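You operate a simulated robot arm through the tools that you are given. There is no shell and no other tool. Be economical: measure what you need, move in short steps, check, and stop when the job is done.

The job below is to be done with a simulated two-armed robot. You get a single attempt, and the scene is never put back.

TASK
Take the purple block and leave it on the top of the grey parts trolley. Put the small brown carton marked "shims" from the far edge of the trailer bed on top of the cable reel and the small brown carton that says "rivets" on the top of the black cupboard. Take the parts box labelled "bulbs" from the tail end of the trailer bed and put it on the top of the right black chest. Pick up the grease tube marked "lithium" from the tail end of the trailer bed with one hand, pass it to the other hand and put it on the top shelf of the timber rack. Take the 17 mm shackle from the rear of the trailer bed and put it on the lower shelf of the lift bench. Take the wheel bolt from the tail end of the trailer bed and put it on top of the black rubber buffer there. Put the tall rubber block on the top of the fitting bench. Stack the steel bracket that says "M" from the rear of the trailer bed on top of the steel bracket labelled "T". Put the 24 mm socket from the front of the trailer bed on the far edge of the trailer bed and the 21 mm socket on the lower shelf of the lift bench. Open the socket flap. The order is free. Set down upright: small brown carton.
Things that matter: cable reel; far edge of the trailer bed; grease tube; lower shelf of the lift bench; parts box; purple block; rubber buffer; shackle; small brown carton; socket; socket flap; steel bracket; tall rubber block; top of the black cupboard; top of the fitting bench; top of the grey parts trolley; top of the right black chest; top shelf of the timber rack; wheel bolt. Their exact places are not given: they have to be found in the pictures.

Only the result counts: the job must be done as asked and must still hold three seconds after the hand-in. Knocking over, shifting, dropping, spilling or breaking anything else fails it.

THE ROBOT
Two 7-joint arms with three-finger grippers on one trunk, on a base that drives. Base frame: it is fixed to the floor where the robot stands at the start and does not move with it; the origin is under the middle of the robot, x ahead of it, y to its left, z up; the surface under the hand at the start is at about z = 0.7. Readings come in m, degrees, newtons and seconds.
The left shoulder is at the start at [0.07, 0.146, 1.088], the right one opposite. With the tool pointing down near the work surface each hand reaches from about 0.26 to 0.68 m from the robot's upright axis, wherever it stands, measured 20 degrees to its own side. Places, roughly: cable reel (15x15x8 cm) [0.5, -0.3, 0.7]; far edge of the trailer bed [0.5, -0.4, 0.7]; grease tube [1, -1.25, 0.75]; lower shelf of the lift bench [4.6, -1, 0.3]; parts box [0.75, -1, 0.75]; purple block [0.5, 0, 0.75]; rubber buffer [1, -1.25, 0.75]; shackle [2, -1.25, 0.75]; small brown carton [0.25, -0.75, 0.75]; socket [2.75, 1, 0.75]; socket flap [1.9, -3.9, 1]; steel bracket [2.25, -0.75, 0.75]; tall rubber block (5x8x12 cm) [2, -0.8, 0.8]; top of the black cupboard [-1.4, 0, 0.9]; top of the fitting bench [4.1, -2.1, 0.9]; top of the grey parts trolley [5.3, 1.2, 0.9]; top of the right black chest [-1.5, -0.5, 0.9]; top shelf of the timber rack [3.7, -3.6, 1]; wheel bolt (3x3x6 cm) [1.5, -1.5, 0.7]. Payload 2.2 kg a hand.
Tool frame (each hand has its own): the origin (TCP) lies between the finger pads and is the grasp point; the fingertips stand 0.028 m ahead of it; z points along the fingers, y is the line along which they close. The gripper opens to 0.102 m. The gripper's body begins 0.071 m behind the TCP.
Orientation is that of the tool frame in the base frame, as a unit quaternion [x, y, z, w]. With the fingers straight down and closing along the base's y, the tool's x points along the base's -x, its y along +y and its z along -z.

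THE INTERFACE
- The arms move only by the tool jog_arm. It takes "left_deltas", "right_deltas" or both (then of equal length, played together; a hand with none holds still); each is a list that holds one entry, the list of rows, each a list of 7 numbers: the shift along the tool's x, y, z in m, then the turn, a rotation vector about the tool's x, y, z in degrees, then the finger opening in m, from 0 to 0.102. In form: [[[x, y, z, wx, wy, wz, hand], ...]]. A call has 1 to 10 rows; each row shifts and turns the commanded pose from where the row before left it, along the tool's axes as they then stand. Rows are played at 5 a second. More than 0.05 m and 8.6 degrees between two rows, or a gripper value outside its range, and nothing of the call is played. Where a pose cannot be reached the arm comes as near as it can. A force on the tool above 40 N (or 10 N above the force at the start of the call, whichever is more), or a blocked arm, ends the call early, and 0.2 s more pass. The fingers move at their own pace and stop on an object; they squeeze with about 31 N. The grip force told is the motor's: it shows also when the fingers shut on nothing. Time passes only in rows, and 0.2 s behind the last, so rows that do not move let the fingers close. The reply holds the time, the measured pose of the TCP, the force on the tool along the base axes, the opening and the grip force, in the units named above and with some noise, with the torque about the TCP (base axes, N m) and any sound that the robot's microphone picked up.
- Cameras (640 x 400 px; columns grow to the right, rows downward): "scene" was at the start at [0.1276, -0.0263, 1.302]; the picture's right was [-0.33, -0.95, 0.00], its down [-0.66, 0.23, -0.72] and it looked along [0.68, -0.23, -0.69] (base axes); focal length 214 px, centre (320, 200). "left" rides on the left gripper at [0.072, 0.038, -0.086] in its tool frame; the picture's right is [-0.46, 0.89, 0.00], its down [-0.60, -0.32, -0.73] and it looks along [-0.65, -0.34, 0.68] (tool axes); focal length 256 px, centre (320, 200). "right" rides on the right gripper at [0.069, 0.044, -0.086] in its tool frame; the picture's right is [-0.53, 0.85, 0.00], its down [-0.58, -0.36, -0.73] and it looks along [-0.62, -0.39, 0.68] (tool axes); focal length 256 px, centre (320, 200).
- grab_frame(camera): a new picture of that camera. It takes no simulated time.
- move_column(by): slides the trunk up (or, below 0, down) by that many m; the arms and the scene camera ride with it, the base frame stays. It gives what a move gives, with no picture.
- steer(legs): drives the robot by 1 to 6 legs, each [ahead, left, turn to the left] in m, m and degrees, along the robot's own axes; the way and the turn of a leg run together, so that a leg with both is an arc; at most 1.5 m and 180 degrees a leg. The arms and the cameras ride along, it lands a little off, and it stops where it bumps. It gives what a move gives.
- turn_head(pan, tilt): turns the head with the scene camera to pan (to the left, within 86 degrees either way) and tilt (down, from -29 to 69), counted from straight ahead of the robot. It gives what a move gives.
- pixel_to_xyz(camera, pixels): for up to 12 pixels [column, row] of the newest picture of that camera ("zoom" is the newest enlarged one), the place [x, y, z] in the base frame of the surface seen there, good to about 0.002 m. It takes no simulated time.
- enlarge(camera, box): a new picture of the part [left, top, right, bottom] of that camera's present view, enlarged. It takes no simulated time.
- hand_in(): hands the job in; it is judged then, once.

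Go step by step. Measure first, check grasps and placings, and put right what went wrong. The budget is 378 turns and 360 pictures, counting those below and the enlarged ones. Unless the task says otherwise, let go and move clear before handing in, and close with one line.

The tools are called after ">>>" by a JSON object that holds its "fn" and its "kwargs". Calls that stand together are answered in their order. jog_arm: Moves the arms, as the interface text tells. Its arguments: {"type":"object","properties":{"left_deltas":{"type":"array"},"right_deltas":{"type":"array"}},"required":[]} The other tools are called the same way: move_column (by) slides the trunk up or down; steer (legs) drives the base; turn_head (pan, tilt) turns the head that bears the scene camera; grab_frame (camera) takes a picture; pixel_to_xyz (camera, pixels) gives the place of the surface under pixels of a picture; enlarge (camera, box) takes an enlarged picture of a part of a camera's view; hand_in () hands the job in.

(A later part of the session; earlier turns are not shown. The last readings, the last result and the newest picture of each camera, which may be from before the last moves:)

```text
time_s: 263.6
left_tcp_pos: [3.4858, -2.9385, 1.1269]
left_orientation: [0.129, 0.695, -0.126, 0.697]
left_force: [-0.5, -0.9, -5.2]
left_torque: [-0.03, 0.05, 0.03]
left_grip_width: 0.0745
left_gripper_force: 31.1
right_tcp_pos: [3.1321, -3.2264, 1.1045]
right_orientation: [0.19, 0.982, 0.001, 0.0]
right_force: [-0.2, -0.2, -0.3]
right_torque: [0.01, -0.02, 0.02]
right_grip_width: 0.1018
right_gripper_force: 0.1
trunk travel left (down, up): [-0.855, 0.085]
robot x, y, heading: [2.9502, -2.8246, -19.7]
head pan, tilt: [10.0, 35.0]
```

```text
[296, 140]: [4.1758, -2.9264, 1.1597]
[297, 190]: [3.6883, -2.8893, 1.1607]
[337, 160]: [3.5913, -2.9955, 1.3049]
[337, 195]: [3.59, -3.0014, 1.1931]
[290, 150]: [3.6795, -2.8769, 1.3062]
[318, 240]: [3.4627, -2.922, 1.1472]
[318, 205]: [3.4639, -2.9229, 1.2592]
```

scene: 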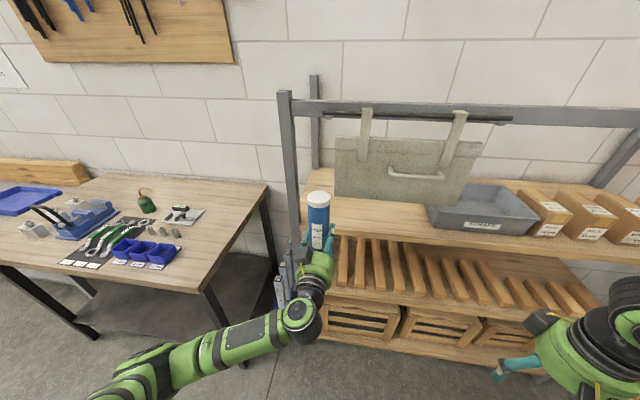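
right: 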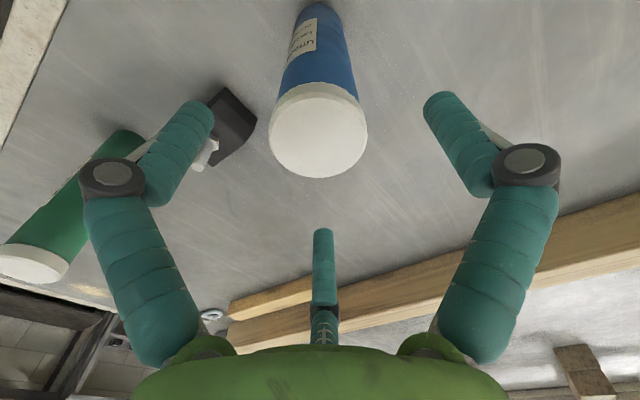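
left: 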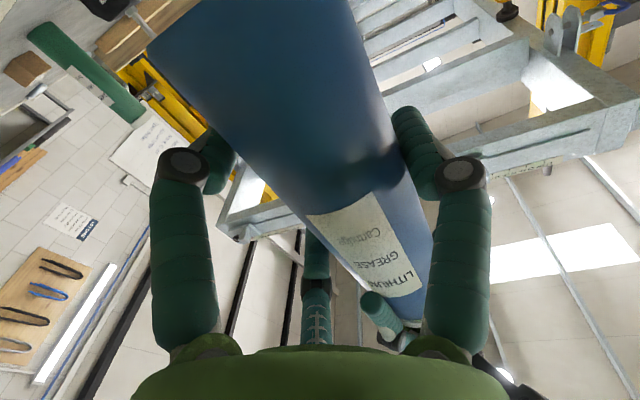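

The gap is t -1.593 to -1.454. I shift the left hand 2.5 cm left with the arm and drive ahead 0.24 m, watching.

>>> {"fn": "jog_arm", "kwargs": {"left_deltas": [[[0, 0.025, 0, 0, 0, 0, 0.03], [0, 0, 0, 0, 0, 0, 0.03]]]}}

>>> {"fn": "steer", "kwargs": {"legs": [[0.1, 0, 0]]}}

>>> {"fn": "grab_frame", "kwargs": {"camera": "scene"}}

```text
time_s: 264.2
left_tcp_pos: [3.4958, -2.9135, 1.1258]
left_orientation: [0.129, 0.695, -0.128, 0.696]
left_force: [0.1, -0.1, -3.5]
left_torque: [-0.02, 0.0, 0.03]
left_grip_width: 0.0743
left_gripper_force: 31.4
right_tcp_pos: [3.1327, -3.2257, 1.1067]
right_orientation: [0.19, 0.982, 0.0, 0.0]
right_force: [-0.7, -0.6, -0.2]
right_torque: [0.02, -0.02, 0.0]
right_grip_width: 0.1021
right_gripper_force: 0.1
trunk travel left (down, up): [-0.855, 0.085]
robot x, y, heading: [2.9424, -2.8233, -19.6]
head pan, tilt: [10.0, 35.0]
```

```text
time_s: 265.4
left_tcp_pos: [3.5887, -2.9468, 1.1275]
left_orientation: [0.129, 0.694, -0.128, 0.696]
left_force: [0.4, -0.3, -5.0]
left_torque: [-0.09, 0.02, -0.02]
left_grip_width: 0.0748
left_gripper_force: 31.1
right_tcp_pos: [3.2236, -3.2573, 1.1083]
right_orientation: [0.191, 0.982, 0.0, 0.001]
right_force: [0.0, -0.8, 0.4]
right_torque: [-0.01, 0.01, 0.0]
right_grip_width: 0.102
right_gripper_force: 0.1
trunk travel left (down, up): [-0.855, 0.085]
robot x, y, heading: [3.0402, -2.8553, -20.3]
head pan, tilt: [10.0, 35.0]
```

```text
249 pictures are left
```

scene: 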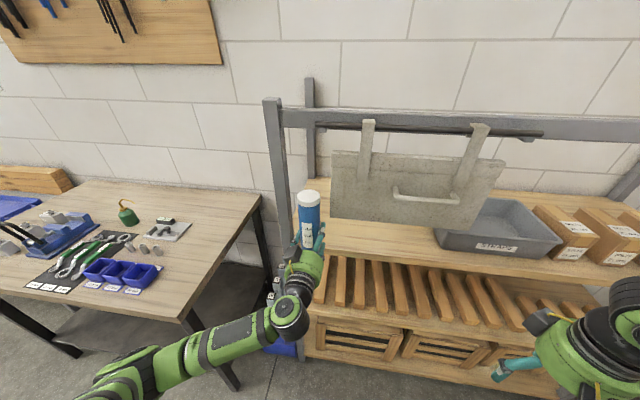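

TCP is at t=-1.542, as wanted. Drive ahead 0.17 m.

>>> {"fn": "steer", "kwargs": {"legs": [[0.17, 0, 0]]}}

>>> {"fn": "enlarge", "kwargs": {"camera": "scene", "box": [230, 120, 430, 300]}}

```text
time_s: 266.9
left_tcp_pos: [3.7436, -3.0028, 1.128]
left_orientation: [0.128, 0.694, -0.128, 0.697]
left_force: [-0.4, -0.5, -3.5]
left_torque: [-0.03, -0.01, -0.03]
left_grip_width: 0.0746
left_gripper_force: 30.8
right_tcp_pos: [3.3799, -3.3136, 1.106]
right_orientation: [0.19, 0.982, 0.0, 0.001]
right_force: [-0.3, 0.4, -0.1]
right_torque: [0.02, -0.01, 0.0]
right_grip_width: 0.1022
right_gripper_force: 0.0
trunk travel left (down, up): [-0.855, 0.085]
robot x, y, heading: [3.1966, -2.9156, -19.8]
head pan, tilt: [10.0, 35.0]
```

```text
2.22 times, centred on (330, 210) of scene
```

zoom: 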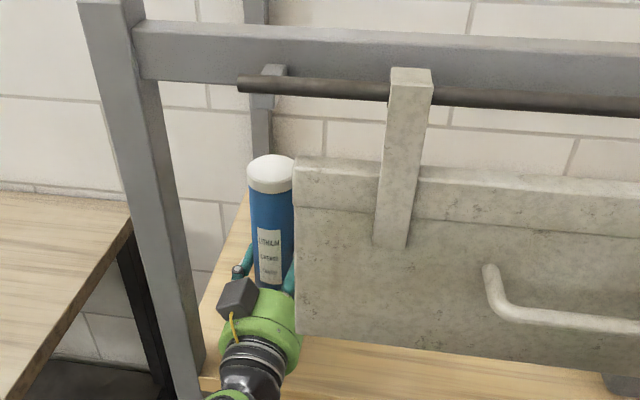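

The tube is behind the panel line. Before lowering I check where the camera boxes of the hand are relative to the shelf edge (238,297).

>>> {"fn": "pixel_to_xyz", "kwargs": {"camera": "zoom", "pixels": [[238, 290], [232, 310], [222, 300], [270, 300], [270, 245], [245, 260], [210, 330], [235, 345], [290, 280]]}}

>>> {"fn": "grab_frame", "kwargs": {"camera": "left"}}

```text
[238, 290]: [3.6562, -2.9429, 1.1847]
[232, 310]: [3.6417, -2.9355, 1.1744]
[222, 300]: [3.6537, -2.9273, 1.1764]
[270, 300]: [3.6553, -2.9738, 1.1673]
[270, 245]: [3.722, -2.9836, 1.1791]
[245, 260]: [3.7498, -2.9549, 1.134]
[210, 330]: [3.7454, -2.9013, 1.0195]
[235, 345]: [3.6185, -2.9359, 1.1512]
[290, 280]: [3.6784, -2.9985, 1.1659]
```

```text
247 pictures are left
```

left: 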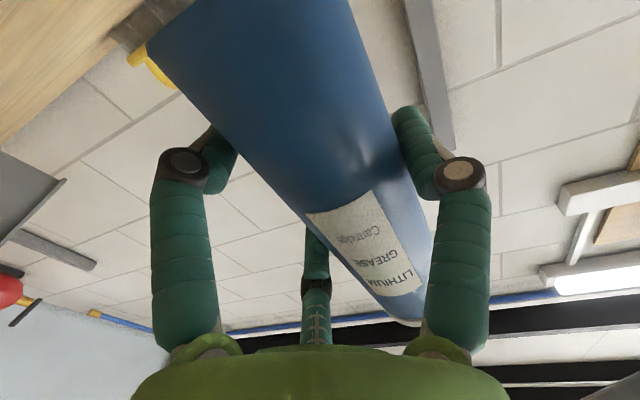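

The under-side camera would meet the shelf edge, so I pull back 4.5 cm first (tube centre then 5 cm inside the edge), then lower.

>>> {"fn": "jog_arm", "kwargs": {"left_deltas": [[[0, 0, -0.022, 0, 0, 0, 0.03], [0, 0, -0.022, 0, 0, 0, 0.03], [0.015, 0, 0, 0, 0, 0, 0.03], [0.012, 0, 0, 0, 0, 0, 0.03], [0, 0, 0, 0, 0, 0, 0.03]]]}}

>>> {"fn": "enlarge", "kwargs": {"camera": "scene", "box": [230, 120, 430, 300]}}

```text
time_s: 268.1
left_tcp_pos: [3.7052, -2.9872, 1.0993]
left_orientation: [0.127, 0.695, -0.127, 0.696]
left_force: [0.3, -0.2, -4.5]
left_torque: [-0.03, -0.01, 0.01]
left_grip_width: 0.0744
left_gripper_force: 30.7
right_tcp_pos: [3.3818, -3.3145, 1.1062]
right_orientation: [0.19, 0.982, 0.0, 0.0]
right_force: [-0.7, 1.0, 0.6]
right_torque: [0.0, 0.04, -0.05]
right_grip_width: 0.1022
right_gripper_force: 0.0
trunk travel left (down, up): [-0.855, 0.085]
robot x, y, heading: [3.2008, -2.9174, -19.9]
head pan, tilt: [10.0, 35.0]
```

```text
2.22 times, centred on (330, 210) of scene
```

zoom: 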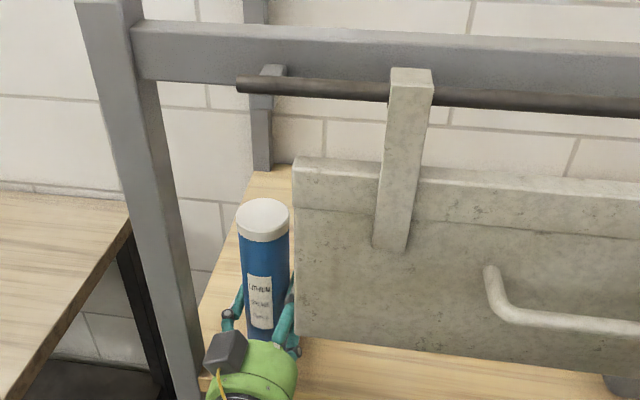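

Lower the last 8 mm feeling for contact.

>>> {"fn": "jog_arm", "kwargs": {"left_deltas": [[[0.005, 0, 0, 0, 0, 0, 0.03], [0.003, 0, 0, 0, 0, 0, 0.03], [0, 0, 0, 0, 0, 0, 0.03]]]}}

```text
time_s: 268.9
left_tcp_pos: [3.7057, -2.9867, 1.0948]
left_orientation: [0.128, 0.692, -0.129, 0.698]
left_force: [3.9, -1.2, 8.3]
left_torque: [0.0, -0.33, -0.03]
left_grip_width: 0.0745
left_gripper_force: 31.2
right_tcp_pos: [3.3808, -3.3146, 1.106]
right_orientation: [0.191, 0.982, 0.0, 0.0]
right_force: [0.1, -0.4, 0.9]
right_torque: [0.01, 0.04, 0.01]
right_grip_width: 0.1019
right_gripper_force: 0.0
trunk travel left (down, up): [-0.855, 0.085]
robot x, y, heading: [3.1984, -2.9155, -19.8]
head pan, tilt: [10.0, 35.0]
```

It stands on the shelf. Open and retreat straight back.

>>> {"fn": "jog_arm", "kwargs": {"left_deltas": [[[-0.002, 0, 0, 0, 0, 0, 0.09], [0, 0, 0, 0, 0, 0, 0.102], [0, 0, 0, 0, 0, 0, 0.102], [0, 0, -0.03, 0, 0, 0, 0.102], [0, 0, -0.04, 0, 0, 0, 0.102], [0, 0, -0.045, 0, 0, 0, 0.102], [0, 0, -0.045, 0, 0, 0, 0.102]]]}}

>>> {"fn": "enlarge", "kwargs": {"camera": "scene", "box": [230, 120, 430, 300]}}

```text
time_s: 270.4
left_tcp_pos: [3.5524, -2.9294, 1.0951]
left_orientation: [0.128, 0.694, -0.128, 0.697]
left_force: [-0.6, -0.5, 0.5]
left_torque: [-0.03, 0.02, 0.02]
left_grip_width: 0.102
left_gripper_force: 0.0
right_tcp_pos: [3.3788, -3.3134, 1.1074]
right_orientation: [0.19, 0.982, 0.0, 0.0]
right_force: [-0.4, -0.2, 0.1]
right_torque: [-0.03, 0.0, -0.02]
right_grip_width: 0.1019
right_gripper_force: 0.0
trunk travel left (down, up): [-0.855, 0.085]
robot x, y, heading: [3.2009, -2.9158, -19.7]
head pan, tilt: [10.0, 35.0]
```

```text
2.22 times, centred on (330, 210) of scene
```

zoom: 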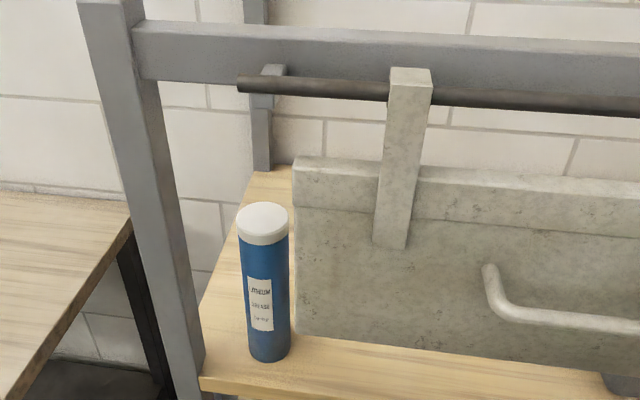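

Lithium stands on the top shelf. Next the socket flap: I back off, turn to face the right-hand bench, and look.

>>> {"fn": "steer", "kwargs": {"legs": [[-0.75, 0, 0], [0, 0, -90]]}}

>>> {"fn": "turn_head", "kwargs": {"pan": 0, "tilt": 25}}

>>> {"fn": "grab_frame", "kwargs": {"camera": "scene"}}

>>> {"fn": "enlarge", "kwargs": {"camera": "scene", "box": [200, 80, 440, 230]}}

```text
time_s: 278.4
left_tcp_pos: [2.4725, -3.0125, 1.0938]
left_orientation: [-0.586, -0.394, 0.587, -0.396]
left_force: [0.6, 0.7, -0.3]
left_torque: [0.01, 0.01, 0.02]
left_grip_width: 0.1018
left_gripper_force: 0.1
right_tcp_pos: [2.0927, -2.8313, 1.1056]
right_orientation: [0.835, 0.55, 0.001, 0.0]
right_force: [0.4, 0.3, -0.1]
right_torque: [0.02, 0.0, 0.01]
right_grip_width: 0.1022
right_gripper_force: 0.0
trunk travel left (down, up): [-0.855, 0.085]
robot x, y, heading: [2.4948, -2.6547, -111.1]
head pan, tilt: [10.0, 35.0]
```

```text
time_s: 279.1
left_tcp_pos: [2.4731, -3.0128, 1.0948]
left_orientation: [-0.586, -0.394, 0.587, -0.395]
left_force: [-0.6, -1.0, -0.9]
left_torque: [-0.01, -0.02, -0.01]
left_grip_width: 0.102
left_gripper_force: 0.1
right_tcp_pos: [2.0923, -2.8307, 1.1072]
right_orientation: [0.834, 0.551, 0.0, 0.0]
right_force: [0.6, -0.3, -0.5]
right_torque: [0.03, -0.02, 0.02]
right_grip_width: 0.102
right_gripper_force: 0.0
trunk travel left (down, up): [-0.855, 0.085]
robot x, y, heading: [2.4947, -2.656, -111.2]
head pan, tilt: [0.0, 25.0]
```

```text
244 pictures are left
```

scene: 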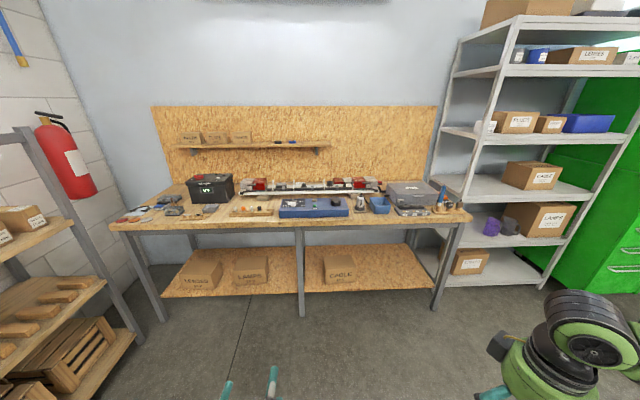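

```text
2.67 times, centred on (320, 155) of scene
```

zoom: 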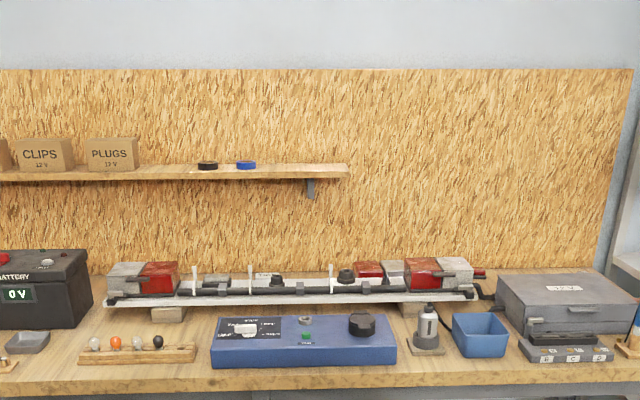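

I measure candidates near (1.9,-3.9): the grey lidded box, the light bar, the tester.

>>> {"fn": "pixel_to_xyz", "kwargs": {"camera": "zoom", "pixels": [[565, 290], [570, 355], [480, 335], [430, 325], [360, 325], [305, 335], [345, 275], [278, 280], [450, 275], [145, 275], [240, 328], [300, 380]]}}

>>> {"fn": "enlarge", "kwargs": {"camera": "scene", "box": [340, 160, 480, 230]}}

>>> {"fn": "enlarge", "kwargs": {"camera": "scene", "box": [230, 165, 370, 225]}}

```text
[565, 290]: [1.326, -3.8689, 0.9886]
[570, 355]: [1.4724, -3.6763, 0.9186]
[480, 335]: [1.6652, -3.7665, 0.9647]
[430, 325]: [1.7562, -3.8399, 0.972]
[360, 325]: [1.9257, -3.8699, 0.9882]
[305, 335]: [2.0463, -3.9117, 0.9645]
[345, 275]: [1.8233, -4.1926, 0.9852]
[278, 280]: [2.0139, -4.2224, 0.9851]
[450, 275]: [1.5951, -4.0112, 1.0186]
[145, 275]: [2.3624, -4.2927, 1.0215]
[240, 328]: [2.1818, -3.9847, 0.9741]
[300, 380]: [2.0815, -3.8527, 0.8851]
```

```text
4.57 times, centred on (410, 195) of scene
```

zoom: 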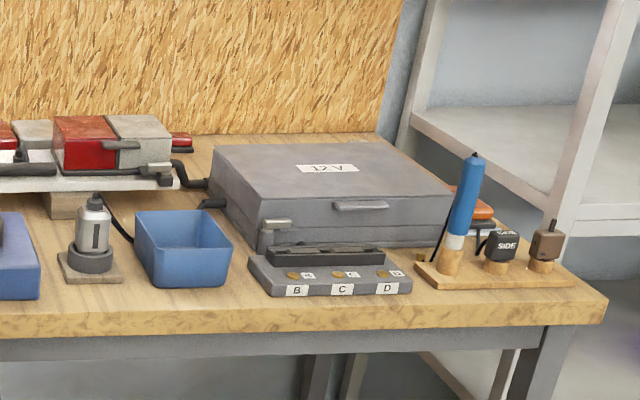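

```text
4.57 times, centred on (300, 195) of scene
```

zoom: 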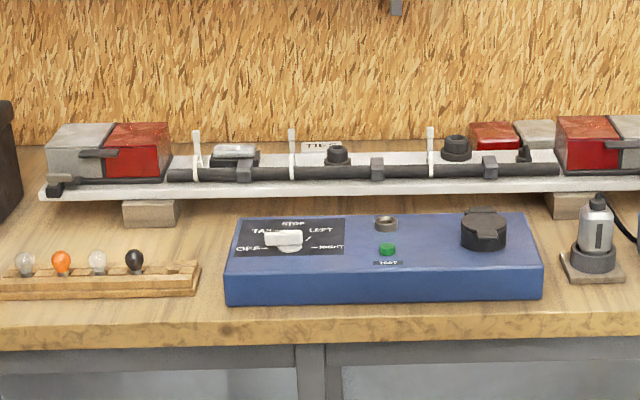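

The socket flap is the black hinged lid on the blue tester, at (1.926,-3.870,0.988), hinge at the back. I drive up to it.

>>> {"fn": "steer", "kwargs": {"legs": [[0, 0, 1.2], [0.8, 0.03, 0]]}}

>>> {"fn": "turn_head", "kwargs": {"pan": -15, "tilt": 50}}

>>> {"fn": "grab_frame", "kwargs": {"camera": "scene"}}

```text
time_s: 283.8
left_tcp_pos: [2.2357, -3.7832, 1.094]
left_orientation: [0.582, 0.402, -0.582, 0.402]
left_force: [0.1, 0.7, -0.2]
left_torque: [0.01, -0.02, -0.02]
left_grip_width: 0.1018
left_gripper_force: 0.0
right_tcp_pos: [1.8504, -3.6105, 1.107]
right_orientation: [0.828, 0.561, -0.001, 0.001]
right_force: [-0.2, -0.1, -0.5]
right_torque: [-0.03, 0.02, 0.01]
right_grip_width: 0.1018
right_gripper_force: 0.0
trunk travel left (down, up): [-0.855, 0.085]
robot x, y, heading: [2.2482, -3.4262, -109.9]
head pan, tilt: [0.0, 25.0]
```

```text
time_s: 284.6
left_tcp_pos: [2.2342, -3.7842, 1.0932]
left_orientation: [-0.582, -0.402, 0.582, -0.402]
left_force: [-0.1, 0.3, 1.8]
left_torque: [0.01, 0.04, 0.02]
left_grip_width: 0.102
left_gripper_force: 0.0
right_tcp_pos: [1.8506, -3.6107, 1.1074]
right_orientation: [0.828, 0.561, 0.0, 0.001]
right_force: [0.4, 0.6, -0.2]
right_torque: [-0.02, -0.01, 0.02]
right_grip_width: 0.1019
right_gripper_force: 0.1
trunk travel left (down, up): [-0.855, 0.085]
robot x, y, heading: [2.2479, -3.4261, -109.8]
head pan, tilt: [-15.0, 50.0]
```

```text
240 pictures are left
```

scene: 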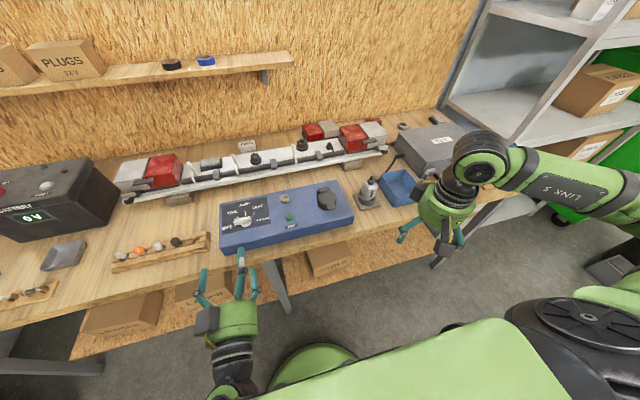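

>>> {"fn": "enlarge", "kwargs": {"camera": "scene", "box": [290, 170, 370, 230]}}

>>> {"fn": "pixel_to_xyz", "kwargs": {"camera": "zoom", "pixels": [[300, 160], [300, 190], [260, 190], [340, 180], [300, 140], [280, 145], [330, 140], [300, 205], [310, 220], [200, 200], [270, 210], [340, 200]]}}

```text
6.67 times, centred on (330, 200) of scene
```

zoom: 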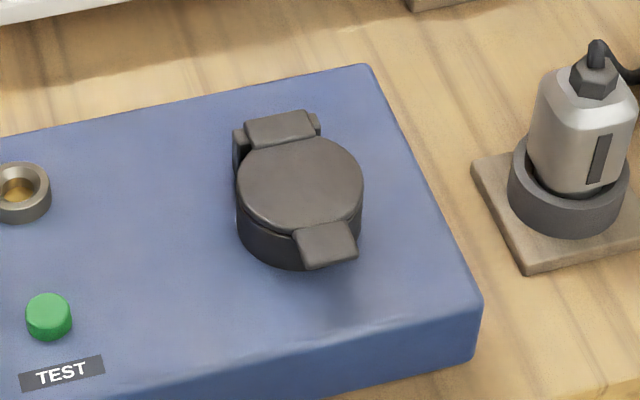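

```text
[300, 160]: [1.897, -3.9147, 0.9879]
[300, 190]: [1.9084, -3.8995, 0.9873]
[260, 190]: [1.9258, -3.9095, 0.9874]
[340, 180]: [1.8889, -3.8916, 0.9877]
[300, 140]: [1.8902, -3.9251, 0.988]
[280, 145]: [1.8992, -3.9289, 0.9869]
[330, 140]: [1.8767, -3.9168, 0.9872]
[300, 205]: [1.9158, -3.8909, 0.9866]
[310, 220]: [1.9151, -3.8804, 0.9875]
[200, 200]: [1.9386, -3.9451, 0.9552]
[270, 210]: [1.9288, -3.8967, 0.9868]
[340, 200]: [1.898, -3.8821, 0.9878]
```

>>> {"fn": "pixel_to_xyz", "kwargs": {"camera": "zoom", "pixels": [[325, 242], [312, 264], [352, 254], [300, 238], [352, 228], [282, 128], [250, 120], [315, 112], [330, 262], [280, 258], [345, 275], [255, 235]]}}

>>> {"fn": "grab_frame", "kwargs": {"camera": "right"}}

```text
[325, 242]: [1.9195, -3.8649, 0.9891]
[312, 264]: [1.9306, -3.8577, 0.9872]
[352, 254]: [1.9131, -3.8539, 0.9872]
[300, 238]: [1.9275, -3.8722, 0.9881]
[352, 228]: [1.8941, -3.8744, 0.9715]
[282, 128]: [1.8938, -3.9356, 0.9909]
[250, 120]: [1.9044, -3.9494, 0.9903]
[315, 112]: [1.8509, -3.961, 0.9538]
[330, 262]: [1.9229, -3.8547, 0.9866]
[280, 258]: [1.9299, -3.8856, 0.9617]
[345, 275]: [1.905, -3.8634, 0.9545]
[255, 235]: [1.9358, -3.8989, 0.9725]
```

```text
238 pictures are left
```

right: 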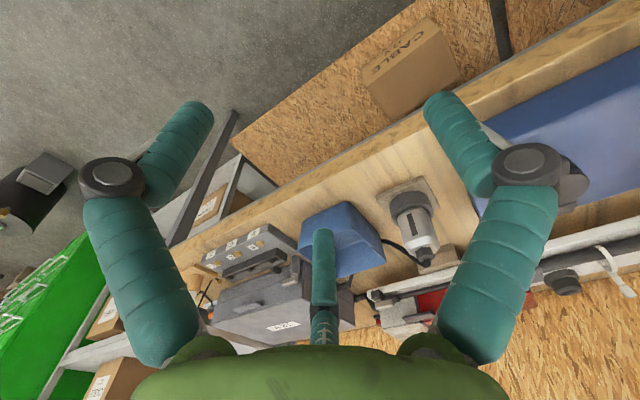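

The flap's tab is at (1.9195,-3.865), top z 0.988, hinge behind it. I plan to hook the lowest finger of the horizontal left hand under the tab and swing it up. I check clearances: tester front edge, bench edge, and the shelf on the right.

>>> {"fn": "pixel_to_xyz", "kwargs": {"camera": "scene", "pixels": [[336, 222], [336, 228], [300, 232], [330, 245], [500, 30], [470, 75], [545, 165], [600, 210], [368, 205], [400, 195], [395, 180]]}}

```text
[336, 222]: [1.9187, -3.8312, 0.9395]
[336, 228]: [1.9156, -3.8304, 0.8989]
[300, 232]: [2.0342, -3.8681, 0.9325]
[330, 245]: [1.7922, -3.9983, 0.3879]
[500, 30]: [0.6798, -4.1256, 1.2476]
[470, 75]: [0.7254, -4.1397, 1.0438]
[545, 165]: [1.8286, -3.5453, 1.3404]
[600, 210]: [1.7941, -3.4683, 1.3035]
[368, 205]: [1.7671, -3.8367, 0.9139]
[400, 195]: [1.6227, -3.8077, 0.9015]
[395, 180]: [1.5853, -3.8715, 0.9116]
```

I slide right 0.25 m so the left hand lines up with the flap, and pitch the left hand 15° down with fingers at 0.06.

>>> {"fn": "steer", "kwargs": {"legs": [[0, -0.25, 0]]}}

>>> {"fn": "jog_arm", "kwargs": {"left_deltas": [[[0, 0, 0, 0, 7.5, 0, 0.06], [0, 0, 0, 0, 7.5, 0, 0.06], [0, 0, 0, 0, 0, 0, 0.06]]]}}

>>> {"fn": "turn_head", "kwargs": {"pan": 5, "tilt": 55}}

>>> {"fn": "grab_frame", "kwargs": {"camera": "scene"}}

```text
time_s: 286.4
left_tcp_pos: [2.005, -3.7004, 1.0939]
left_orientation: [-0.581, -0.401, 0.583, -0.401]
left_force: [0.6, -0.3, 0.0]
left_torque: [-0.01, -0.03, -0.04]
left_grip_width: 0.1021
left_gripper_force: 0.0
right_tcp_pos: [1.6213, -3.5267, 1.1073]
right_orientation: [0.828, 0.56, 0.0, -0.001]
right_force: [-0.2, 0.3, -0.2]
right_torque: [-0.02, 0.01, -0.02]
right_grip_width: 0.1021
right_gripper_force: 0.1
trunk travel left (down, up): [-0.855, 0.085]
robot x, y, heading: [2.0192, -3.3426, -109.8]
head pan, tilt: [-15.0, 50.0]
```

```text
time_s: 287.2
left_tcp_pos: [1.9867, -3.702, 1.0711]
left_orientation: [0.653, 0.449, -0.502, 0.347]
left_force: [0.7, -0.6, 0.0]
left_torque: [0.01, 0.0, 0.01]
left_grip_width: 0.0602
left_gripper_force: 0.0
left hand out of reach, approached as far as the arm can: row 1, 2
right_tcp_pos: [1.6196, -3.5257, 1.1067]
right_orientation: [0.829, 0.559, 0.0, 0.0]
right_force: [0.0, 1.0, 0.9]
right_torque: [0.01, 0.02, 0.01]
right_grip_width: 0.1021
right_gripper_force: 0.1
trunk travel left (down, up): [-0.855, 0.085]
robot x, y, heading: [2.0198, -3.3457, -109.8]
head pan, tilt: [-15.0, 50.0]
```

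```text
time_s: 288.1
left_tcp_pos: [1.9879, -3.7023, 1.0706]
left_orientation: [0.652, 0.45, -0.502, 0.347]
left_force: [0.0, 0.0, -0.6]
left_torque: [-0.04, -0.01, 0.01]
left_grip_width: 0.0601
left_gripper_force: 0.1
right_tcp_pos: [1.6191, -3.5274, 1.1066]
right_orientation: [0.828, 0.56, 0.0, 0.0]
right_force: [0.3, -0.2, 0.1]
right_torque: [0.0, -0.01, 0.02]
right_grip_width: 0.102
right_gripper_force: 0.0
trunk travel left (down, up): [-0.855, 0.085]
robot x, y, heading: [2.0203, -3.3419, -109.7]
head pan, tilt: [5.0, 55.0]
```

```text
237 pictures are left
```

scene: 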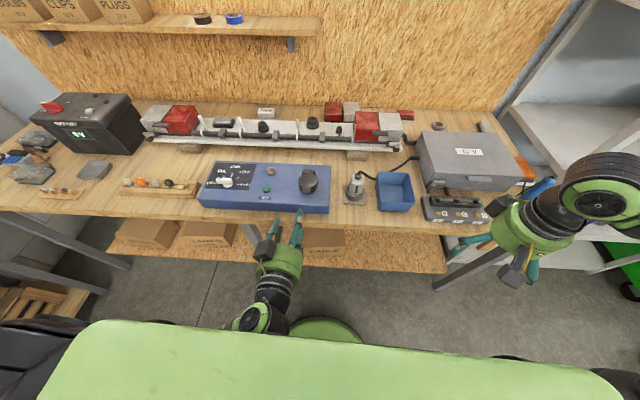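

I bring the left hand to 8 cm in front of the tab at hook height.

>>> {"fn": "jog_arm", "kwargs": {"left_deltas": [[[0.015, 0.0033, 0.0304, 0, 0, 0, 0.06], [0.015, 0.0033, 0.0304, 0, 0, 0, 0.06], [0.015, 0.0033, 0.0304, 0, 0, 0, 0.06], [0, 0, 0, 0, 0, 0, 0.06]]]}}

>>> {"fn": "enlarge", "kwargs": {"camera": "scene", "box": [240, 150, 360, 270]}}

>>> {"fn": "grab_frame", "kwargs": {"camera": "left"}}

```text
time_s: 289.1
left_tcp_pos: [1.9715, -3.7778, 1.004]
left_orientation: [0.653, 0.45, -0.501, 0.346]
left_force: [0.4, 0.3, -0.1]
left_torque: [0.02, 0.02, 0.01]
left_grip_width: 0.0601
left_gripper_force: 0.0
right_tcp_pos: [1.6189, -3.5271, 1.1076]
right_orientation: [0.828, 0.56, 0.0, 0.001]
right_force: [0.8, 0.6, 0.2]
right_torque: [0.01, 0.03, 0.01]
right_grip_width: 0.1019
right_gripper_force: 0.1
trunk travel left (down, up): [-0.855, 0.085]
robot x, y, heading: [2.0176, -3.3418, -109.9]
head pan, tilt: [5.0, 55.0]
```

```text
3.33 times, centred on (300, 210) of scene
```

zoom: 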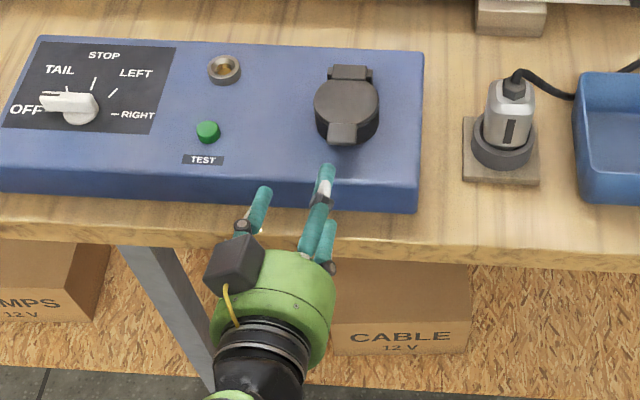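

```text
235 pictures are left
```

left: 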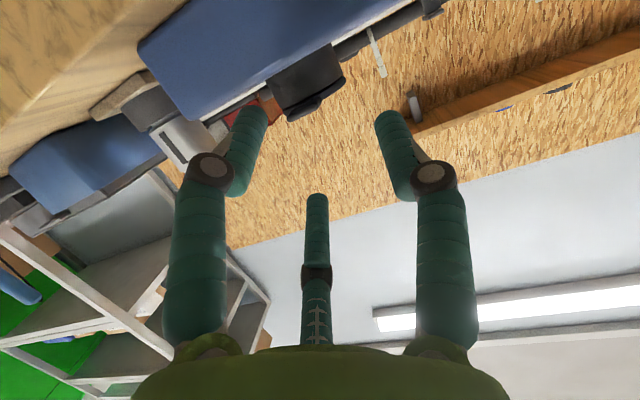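

I measure the tips: A (lowest) at (257,112) and the tab seen in the left camera at about (335,95).

>>> {"fn": "pixel_to_xyz", "kwargs": {"camera": "left", "pixels": [[257, 110], [252, 130], [385, 115], [316, 200], [316, 100], [330, 95], [300, 110], [340, 85], [310, 60], [250, 85]]}}

>>> {"fn": "enlarge", "kwargs": {"camera": "left", "box": [220, 20, 400, 140]}}

```text
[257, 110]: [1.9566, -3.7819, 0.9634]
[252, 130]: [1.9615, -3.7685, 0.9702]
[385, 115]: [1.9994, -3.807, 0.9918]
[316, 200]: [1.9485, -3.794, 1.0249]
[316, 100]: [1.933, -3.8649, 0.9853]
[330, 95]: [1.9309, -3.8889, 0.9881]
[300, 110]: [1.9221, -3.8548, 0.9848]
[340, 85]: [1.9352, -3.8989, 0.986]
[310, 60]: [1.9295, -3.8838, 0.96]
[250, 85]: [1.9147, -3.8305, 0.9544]
```

```text
3.33 times, centred on (310, 80) of left
```

zoom: 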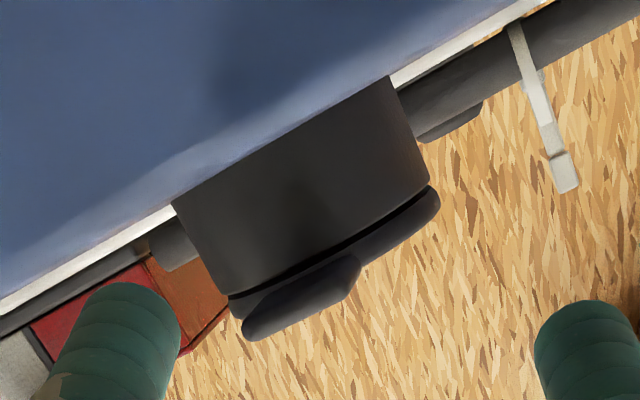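

>>> {"fn": "pixel_to_xyz", "kwargs": {"camera": "zoom", "pixels": [[300, 285], [290, 300], [330, 275], [300, 318], [250, 325], [355, 265], [240, 290], [225, 297], [280, 250], [350, 220]]}}

```text
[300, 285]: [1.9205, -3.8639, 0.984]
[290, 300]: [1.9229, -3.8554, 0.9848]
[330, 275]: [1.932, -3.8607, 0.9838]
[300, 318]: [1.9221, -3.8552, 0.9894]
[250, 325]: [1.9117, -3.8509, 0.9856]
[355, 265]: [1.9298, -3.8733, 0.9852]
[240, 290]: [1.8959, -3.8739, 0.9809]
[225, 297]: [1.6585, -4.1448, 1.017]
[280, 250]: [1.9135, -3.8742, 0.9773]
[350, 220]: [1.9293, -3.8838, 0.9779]
```

Tab underside is at z 0.984; finger A's top at ~0.975 fits under. I advance 8 cm horizontally.

>>> {"fn": "jog_arm", "kwargs": {"left_deltas": [[[-0.0068, 0, 0.0258, 0, 0, 0, 0.06], [-0.0068, 0, 0.0258, 0, 0, 0, 0.06], [-0.0055, 0, 0.0205, 0, 0, 0, 0.06], [0, 0, 0, 0, 0, 0, 0.06]]]}}

>>> {"fn": "enlarge", "kwargs": {"camera": "left", "box": [200, 20, 400, 150]}}

>>> {"fn": "enlarge", "kwargs": {"camera": "scene", "box": [270, 150, 350, 230]}}

```text
time_s: 290.1
left_tcp_pos: [1.9446, -3.8469, 1.0043]
left_orientation: [0.654, 0.449, -0.502, 0.345]
left_force: [0.5, -0.9, -0.2]
left_torque: [0.0, 0.02, 0.01]
left_grip_width: 0.0601
left_gripper_force: 0.0
right_tcp_pos: [1.6195, -3.5276, 1.1061]
right_orientation: [0.829, 0.56, 0.0, -0.001]
right_force: [-1.3, 0.5, 0.3]
right_torque: [0.02, 0.01, 0.04]
right_grip_width: 0.1019
right_gripper_force: 0.2
trunk travel left (down, up): [-0.855, 0.085]
robot x, y, heading: [2.0207, -3.3443, -109.8]
head pan, tilt: [5.0, 55.0]
```

```text
3.08 times, centred on (300, 85) of left
```

zoom: 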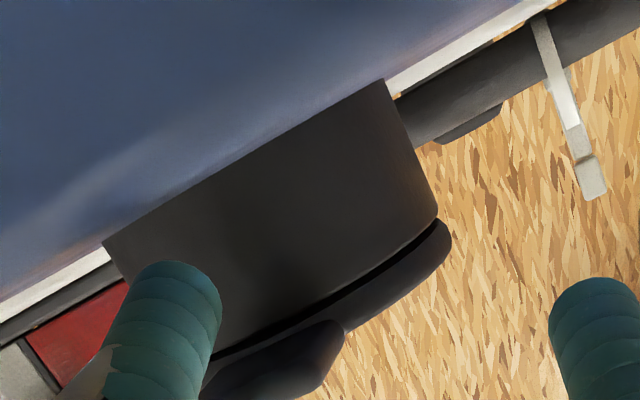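

```text
5.00 times, centred on (310, 190) of scene
```

zoom: 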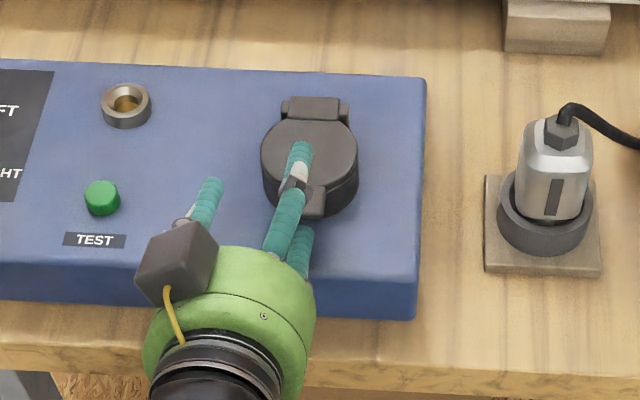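

>>> {"fn": "pixel_to_xyz", "kwargs": {"camera": "zoom", "pixels": [[298, 150], [300, 260], [310, 205]]}}

>>> {"fn": "enlarge", "kwargs": {"camera": "left", "box": [200, 80, 320, 170]}}

>>> {"fn": "pixel_to_xyz", "kwargs": {"camera": "zoom", "pixels": [[270, 140], [290, 130], [230, 140], [320, 170], [420, 240], [380, 290], [480, 210], [330, 260], [450, 190]]}}

```text
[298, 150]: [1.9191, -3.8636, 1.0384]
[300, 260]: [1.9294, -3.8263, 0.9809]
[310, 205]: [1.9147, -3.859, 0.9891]
```

```text
4.44 times, centred on (260, 125) of left
```

zoom: 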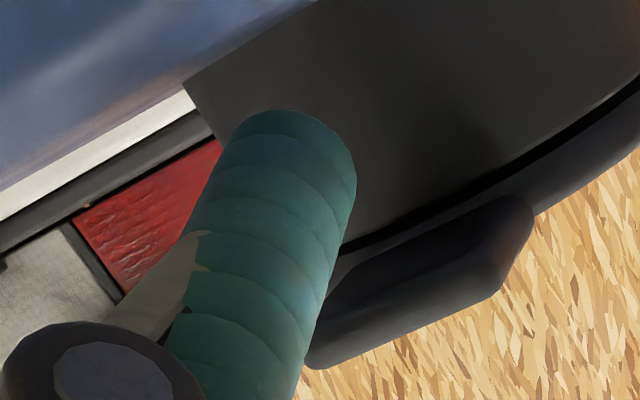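

```text
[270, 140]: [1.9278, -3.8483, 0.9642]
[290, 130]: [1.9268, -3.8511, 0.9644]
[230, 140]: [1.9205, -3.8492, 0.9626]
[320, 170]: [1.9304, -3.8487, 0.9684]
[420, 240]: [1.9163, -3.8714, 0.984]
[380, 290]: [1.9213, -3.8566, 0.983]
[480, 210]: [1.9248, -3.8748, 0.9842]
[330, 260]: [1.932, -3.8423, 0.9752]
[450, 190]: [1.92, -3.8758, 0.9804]
```

Finger A's tip is 5 mm short of the tab's end and centred. Advance 1.5 cm more, then lift 2.5 cm.

>>> {"fn": "jog_arm", "kwargs": {"left_deltas": [[[-0.0039, 0, 0.0145, 0, 0, 0, 0.06], [0, 0, 0, 0, 0, 0, 0.06]]]}}

>>> {"fn": "enlarge", "kwargs": {"camera": "left", "box": [200, 80, 320, 170]}}

```text
time_s: 290.7
left_tcp_pos: [1.9375, -3.8605, 1.0035]
left_orientation: [0.653, 0.449, -0.502, 0.346]
left_force: [1.0, -0.1, 0.6]
left_torque: [0.05, -0.02, 0.01]
left_grip_width: 0.06
left_gripper_force: 0.1
right_tcp_pos: [1.6189, -3.5271, 1.1059]
right_orientation: [0.829, 0.56, 0.0, 0.0]
right_force: [0.8, 0.2, 1.1]
right_torque: [-0.04, 0.01, 0.01]
right_grip_width: 0.1023
right_gripper_force: 0.0
trunk travel left (down, up): [-0.855, 0.085]
robot x, y, heading: [2.0209, -3.3395, -109.6]
head pan, tilt: [5.0, 55.0]
```

```text
4.44 times, centred on (260, 125) of left
```

zoom: 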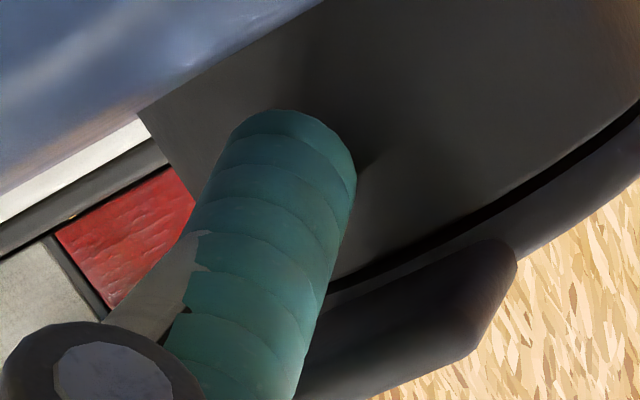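

A's tip is under the tab. Now swing it up along the arc to about 60°.

>>> {"fn": "jog_arm", "kwargs": {"left_deltas": [[[-0.0087, 0, -0.0023, 0, 0, 0, 0.06], [-0.02, 0, -0.0026, 0, 0, 0, 0.06], [-0.0202, 0, 0.0027, 0, 0, 0, 0.06], [-0.0186, 0, 0.0078, 0, 0, 0, 0.06], [-0.016, 0, 0.0125, 0, 0, 0, 0.06], [0, 0, 0, 0, 0, 0, 0.06]]]}}

>>> {"fn": "grab_frame", "kwargs": {"camera": "left"}}

>>> {"fn": "enlarge", "kwargs": {"camera": "scene", "box": [270, 150, 350, 230]}}

```text
time_s: 292.1
left_tcp_pos: [1.9248, -3.8984, 1.0791]
left_orientation: [0.653, 0.449, -0.502, 0.346]
left_force: [0.9, 0.3, -0.6]
left_torque: [0.02, 0.03, 0.0]
left_grip_width: 0.0601
left_gripper_force: 0.1
right_tcp_pos: [1.6195, -3.527, 1.1058]
right_orientation: [0.829, 0.56, 0.001, 0.001]
right_force: [-0.2, -0.4, -0.2]
right_torque: [0.0, 0.0, 0.0]
right_grip_width: 0.1018
right_gripper_force: 0.1
trunk travel left (down, up): [-0.855, 0.085]
robot x, y, heading: [2.02, -3.3443, -109.9]
head pan, tilt: [5.0, 55.0]
```

```text
229 pictures are left
```

left: 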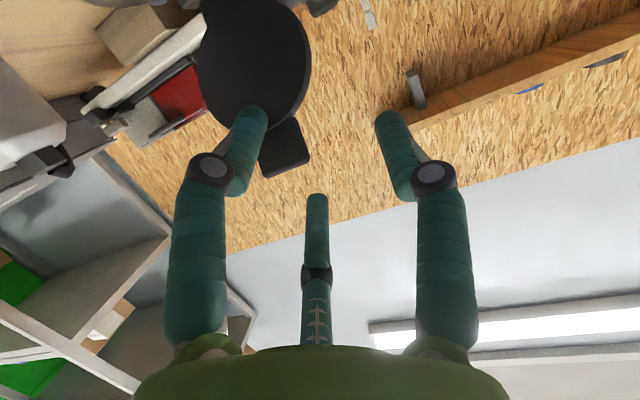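

```text
5.00 times, centred on (310, 190) of scene
```

zoom: 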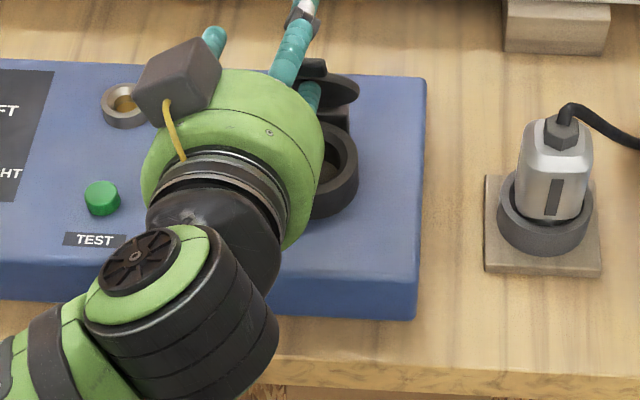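

The lid is swinging up. Continue past vertical.

>>> {"fn": "jog_arm", "kwargs": {"left_deltas": [[[-0.0122, 0, 0.016, 0, 0, 0, 0.06], [-0.0076, 0, 0.0187, 0, 0, 0, 0.06], [-0.0022, 0, 0.0201, 0, 0, 0, 0.06], [0.0031, 0, 0.0194, 0, 0, 0, 0.06], [0, 0, 0, 0, 0, 0, 0.06]]]}}

>>> {"fn": "grab_frame", "kwargs": {"camera": "left"}}

>>> {"fn": "enlarge", "kwargs": {"camera": "scene", "box": [250, 120, 370, 220]}}

```text
time_s: 293.3
left_tcp_pos: [1.8924, -3.966, 1.0778]
left_orientation: [0.655, 0.448, -0.502, 0.344]
left_force: [0.9, 17.5, -4.6]
left_torque: [0.43, -0.09, -0.32]
left_grip_width: 0.0797
left_gripper_force: 9.0
right_tcp_pos: [1.6164, -3.5258, 1.1051]
right_orientation: [0.829, 0.56, 0.001, 0.0]
right_force: [-0.7, -0.6, 0.7]
right_torque: [0.02, -0.01, 0.0]
right_grip_width: 0.1021
right_gripper_force: 0.0
trunk travel left (down, up): [-0.855, 0.085]
robot x, y, heading: [2.0186, -3.3443, -110.0]
head pan, tilt: [5.0, 55.0]
```

```text
227 pictures are left
```

left: 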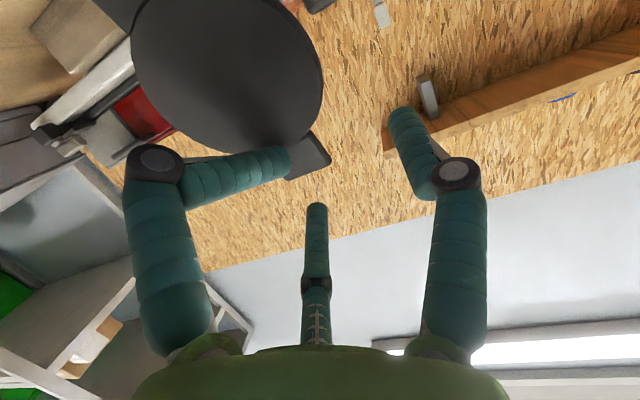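

```text
4.00 times, centred on (310, 170) of scene
```

zoom: 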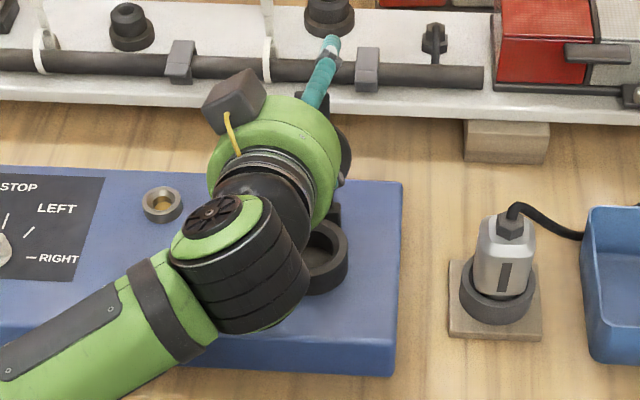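

The lid reached its stop (17 N back-force). I withdraw and check that it stays open.

>>> {"fn": "jog_arm", "kwargs": {"left_deltas": [[[0, 0, -0.03, 0, 0, 0, 0.06], [-0.01, 0, -0.04, 0, 0, 0, 0.06], [-0.01, 0, -0.045, 0, 0, 0, 0.06], [0, 0, -0.045, 0, 0, 0, 0.06], [0, 0, -0.045, 0, 0, 0, 0.06]]]}}

>>> {"fn": "enlarge", "kwargs": {"camera": "scene", "box": [250, 120, 370, 220]}}

```text
time_s: 294.5
left_tcp_pos: [1.9579, -3.7944, 1.1442]
left_orientation: [0.652, 0.449, -0.502, 0.347]
left_force: [0.0, 0.2, 0.1]
left_torque: [0.02, 0.02, 0.02]
left_grip_width: 0.06
left_gripper_force: 0.0
left hand out of reach, approached as far as the arm can: row 5
right_tcp_pos: [1.6189, -3.5261, 1.1061]
right_orientation: [0.828, 0.561, 0.0, 0.001]
right_force: [1.4, 0.6, 0.0]
right_torque: [-0.03, 0.01, 0.03]
right_grip_width: 0.1018
right_gripper_force: 0.1
trunk travel left (down, up): [-0.855, 0.085]
robot x, y, heading: [2.0169, -3.3454, -110.0]
head pan, tilt: [5.0, 55.0]
```

```text
4.00 times, centred on (310, 170) of scene
```

zoom: 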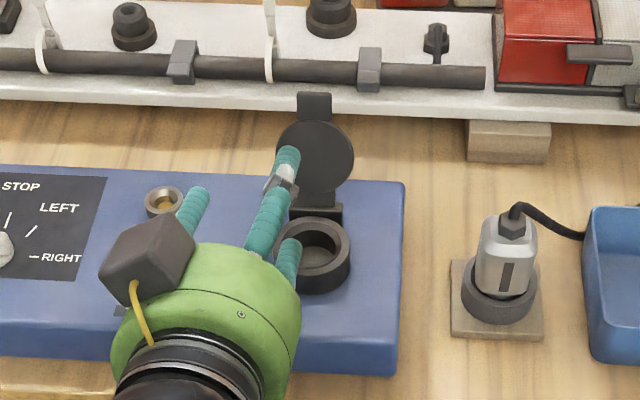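

The flap stays open. I back off, lower the column, turn the left hand back to pointing down, and drive back to the tail for the purple block.

>>> {"fn": "steer", "kwargs": {"legs": [[-0.4, 0, 0], [0, 0, 179.9]]}}

>>> {"fn": "move_column", "kwargs": {"by": -0.23}}

>>> {"fn": "jog_arm", "kwargs": {"left_deltas": [[[0, 0.01, 0, 0, 8.4, 0, 0.102], [0, 0.01, 0, 0, 8.4, 0, 0.102], [0, 0.01, 0, 0, 8.4, 0, 0.102], [0, 0.01, 0, 0, 8.4, 0, 0.102], [0, 0.01, 0, 0, 8.4, 0, 0.102], [0, 0, 0, 0, 8.4, 0, 0.102], [0, 0, 0, 0, 8.4, 0, 0.102], [0, 0, 0, 0, 8.4, 0, 0.102], [0, 0, -0.03, 0, 7.6, 0, 0.102], [0, 0, -0.03, 0, 0, 0, 0.102]]]}}

>>> {"fn": "steer", "kwargs": {"legs": [[0, 1.5, 0], [0.55, 0.25, 0]]}}

>>> {"fn": "turn_head", "kwargs": {"pan": 0, "tilt": 52}}

>>> {"fn": "grab_frame", "kwargs": {"camera": "scene"}}

```text
time_s: 304.4
left_tcp_pos: [2.1916, -2.5166, 1.1447]
left_orientation: [-0.462, 0.644, 0.356, 0.495]
left_force: [-0.7, -0.2, -0.1]
left_torque: [-0.05, 0.04, -0.03]
left_grip_width: 0.0599
left_gripper_force: 0.2
right_tcp_pos: [2.542, -2.7709, 1.1066]
right_orientation: [-0.578, 0.816, 0.0, 0.0]
right_force: [-0.2, 0.5, -1.6]
right_torque: [-0.01, 0.0, -0.01]
right_grip_width: 0.1017
right_gripper_force: 0.0
trunk travel left (down, up): [-0.855, 0.085]
robot x, y, heading: [2.1522, -2.9676, 72.6]
head pan, tilt: [5.0, 55.0]
```

```text
time_s: 306.8
left_tcp_pos: [2.1917, -2.5172, 0.9129]
left_orientation: [-0.463, 0.644, 0.356, 0.494]
left_force: [1.0, -0.3, 0.1]
left_torque: [-0.01, 0.02, 0.03]
left_grip_width: 0.0598
left_gripper_force: 0.1
right_tcp_pos: [2.5414, -2.7706, 0.8756]
right_orientation: [-0.577, 0.817, 0.0, 0.001]
right_force: [0.0, 0.0, -0.5]
right_torque: [0.01, -0.03, -0.03]
right_grip_width: 0.1021
right_gripper_force: 0.1
trunk travel left (down, up): [-0.625, 0.315]
robot x, y, heading: [2.1538, -2.9704, 72.5]
head pan, tilt: [5.0, 55.0]
```

```text
time_s: 309.2
left_tcp_pos: [2.2436, -2.4216, 0.7867]
left_orientation: [-0.599, 0.801, 0.019, -0.011]
left_force: [-0.5, 1.0, 0.2]
left_torque: [-0.03, -0.01, 0.0]
left_grip_width: 0.102
left_gripper_force: 0.0
left hand out of reach, approached as far as the arm can: row 1, 4, 5, 6, 7, 8, 9, 10
right_tcp_pos: [2.5412, -2.7703, 0.8764]
right_orientation: [-0.577, 0.817, -0.002, 0.0]
right_force: [0.0, -0.1, 1.0]
right_torque: [0.0, -0.02, 0.05]
right_grip_width: 0.102
right_gripper_force: 0.1
trunk travel left (down, up): [-0.625, 0.315]
robot x, y, heading: [2.1515, -2.973, 72.6]
head pan, tilt: [5.0, 55.0]
stopped in row 10 (left hand): the arm was blocked; the commanded pose is now the measured one
```

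```text
time_s: 319.5
left_tcp_pos: [0.7819, -1.371, 0.787]
left_orientation: [-0.594, 0.804, 0.02, -0.011]
left_force: [-0.4, 0.3, -0.2]
left_torque: [0.0, 0.0, -0.02]
left_grip_width: 0.1021
left_gripper_force: 0.0
right_tcp_pos: [1.076, -1.7217, 0.8762]
right_orientation: [-0.572, 0.82, 0.001, 0.0]
right_force: [0.2, -0.5, -0.1]
right_torque: [-0.02, -0.02, 0.0]
right_grip_width: 0.1019
right_gripper_force: 0.0
trunk travel left (down, up): [-0.625, 0.315]
robot x, y, heading: [0.6817, -1.9177, 72.1]
head pan, tilt: [5.0, 55.0]
```

```text
time_s: 320.2
left_tcp_pos: [0.7816, -1.3699, 0.7868]
left_orientation: [-0.594, 0.804, 0.02, -0.011]
left_force: [-0.3, 0.6, 0.2]
left_torque: [-0.02, -0.04, 0.0]
left_grip_width: 0.102
left_gripper_force: 0.0
right_tcp_pos: [1.0745, -1.7225, 0.8765]
right_orientation: [-0.572, 0.82, 0.0, 0.0]
right_force: [0.5, -1.2, -0.1]
right_torque: [0.02, -0.03, 0.0]
right_grip_width: 0.1023
right_gripper_force: 0.1
trunk travel left (down, up): [-0.625, 0.315]
robot x, y, heading: [0.6819, -1.9171, 71.7]
head pan, tilt: [0.0, 52.0]
```

```text
224 pictures are left
```

scene: 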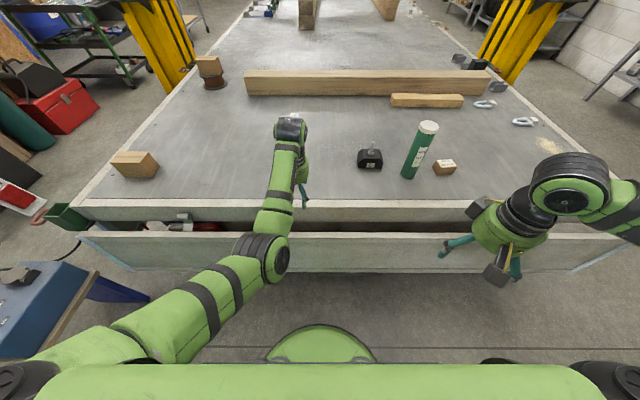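

The left arm ended low and stretched, just short of the purple block. I raise and retract it carefully.

>>> {"fn": "jog_arm", "kwargs": {"left_deltas": [[[0.03, 0, -0.01, 0, 0, 0, 0.102], [0.03, 0, -0.03, 0, 0, 0, 0.102], [0.03, 0, -0.04, 0, 0, 0, 0.102], [0, 0, -0.045, 0, 0, 0, 0.102], [0, 0, -0.045, 0, 0, 0, 0.102], [0, 0, -0.03, 0, 0, 0, 0.102]]]}}

>>> {"fn": "grab_frame", "kwargs": {"camera": "scene"}}

```text
time_s: 321.6
left_tcp_pos: [0.8298, -1.3429, 0.8806]
left_orientation: [-0.594, 0.804, 0.018, -0.01]
left_force: [-0.3, -0.5, 0.4]
left_torque: [-0.02, -0.02, -0.03]
left_grip_width: 0.1021
left_gripper_force: 0.3
left hand out of reach, approached as far as the arm can: row 1, 2, 3, 4, 5, 6
right_tcp_pos: [1.0755, -1.7214, 0.8759]
right_orientation: [-0.572, 0.82, 0.0, -0.001]
right_force: [-0.3, 0.1, -0.4]
right_torque: [0.0, -0.01, -0.05]
right_grip_width: 0.1019
right_gripper_force: 0.0
trunk travel left (down, up): [-0.625, 0.315]
robot x, y, heading: [0.6844, -1.9159, 71.6]
head pan, tilt: [0.0, 52.0]
```

```text
223 pictures are left
```

scene: 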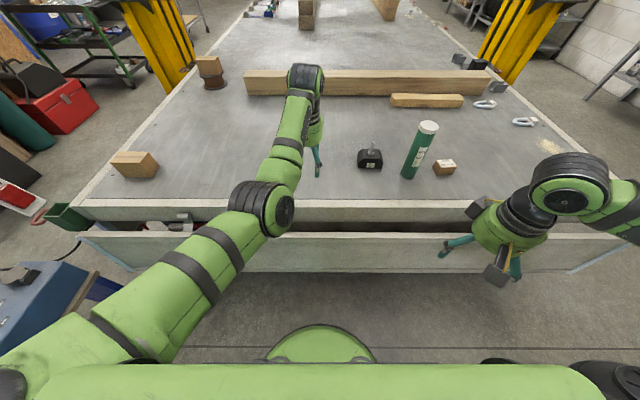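

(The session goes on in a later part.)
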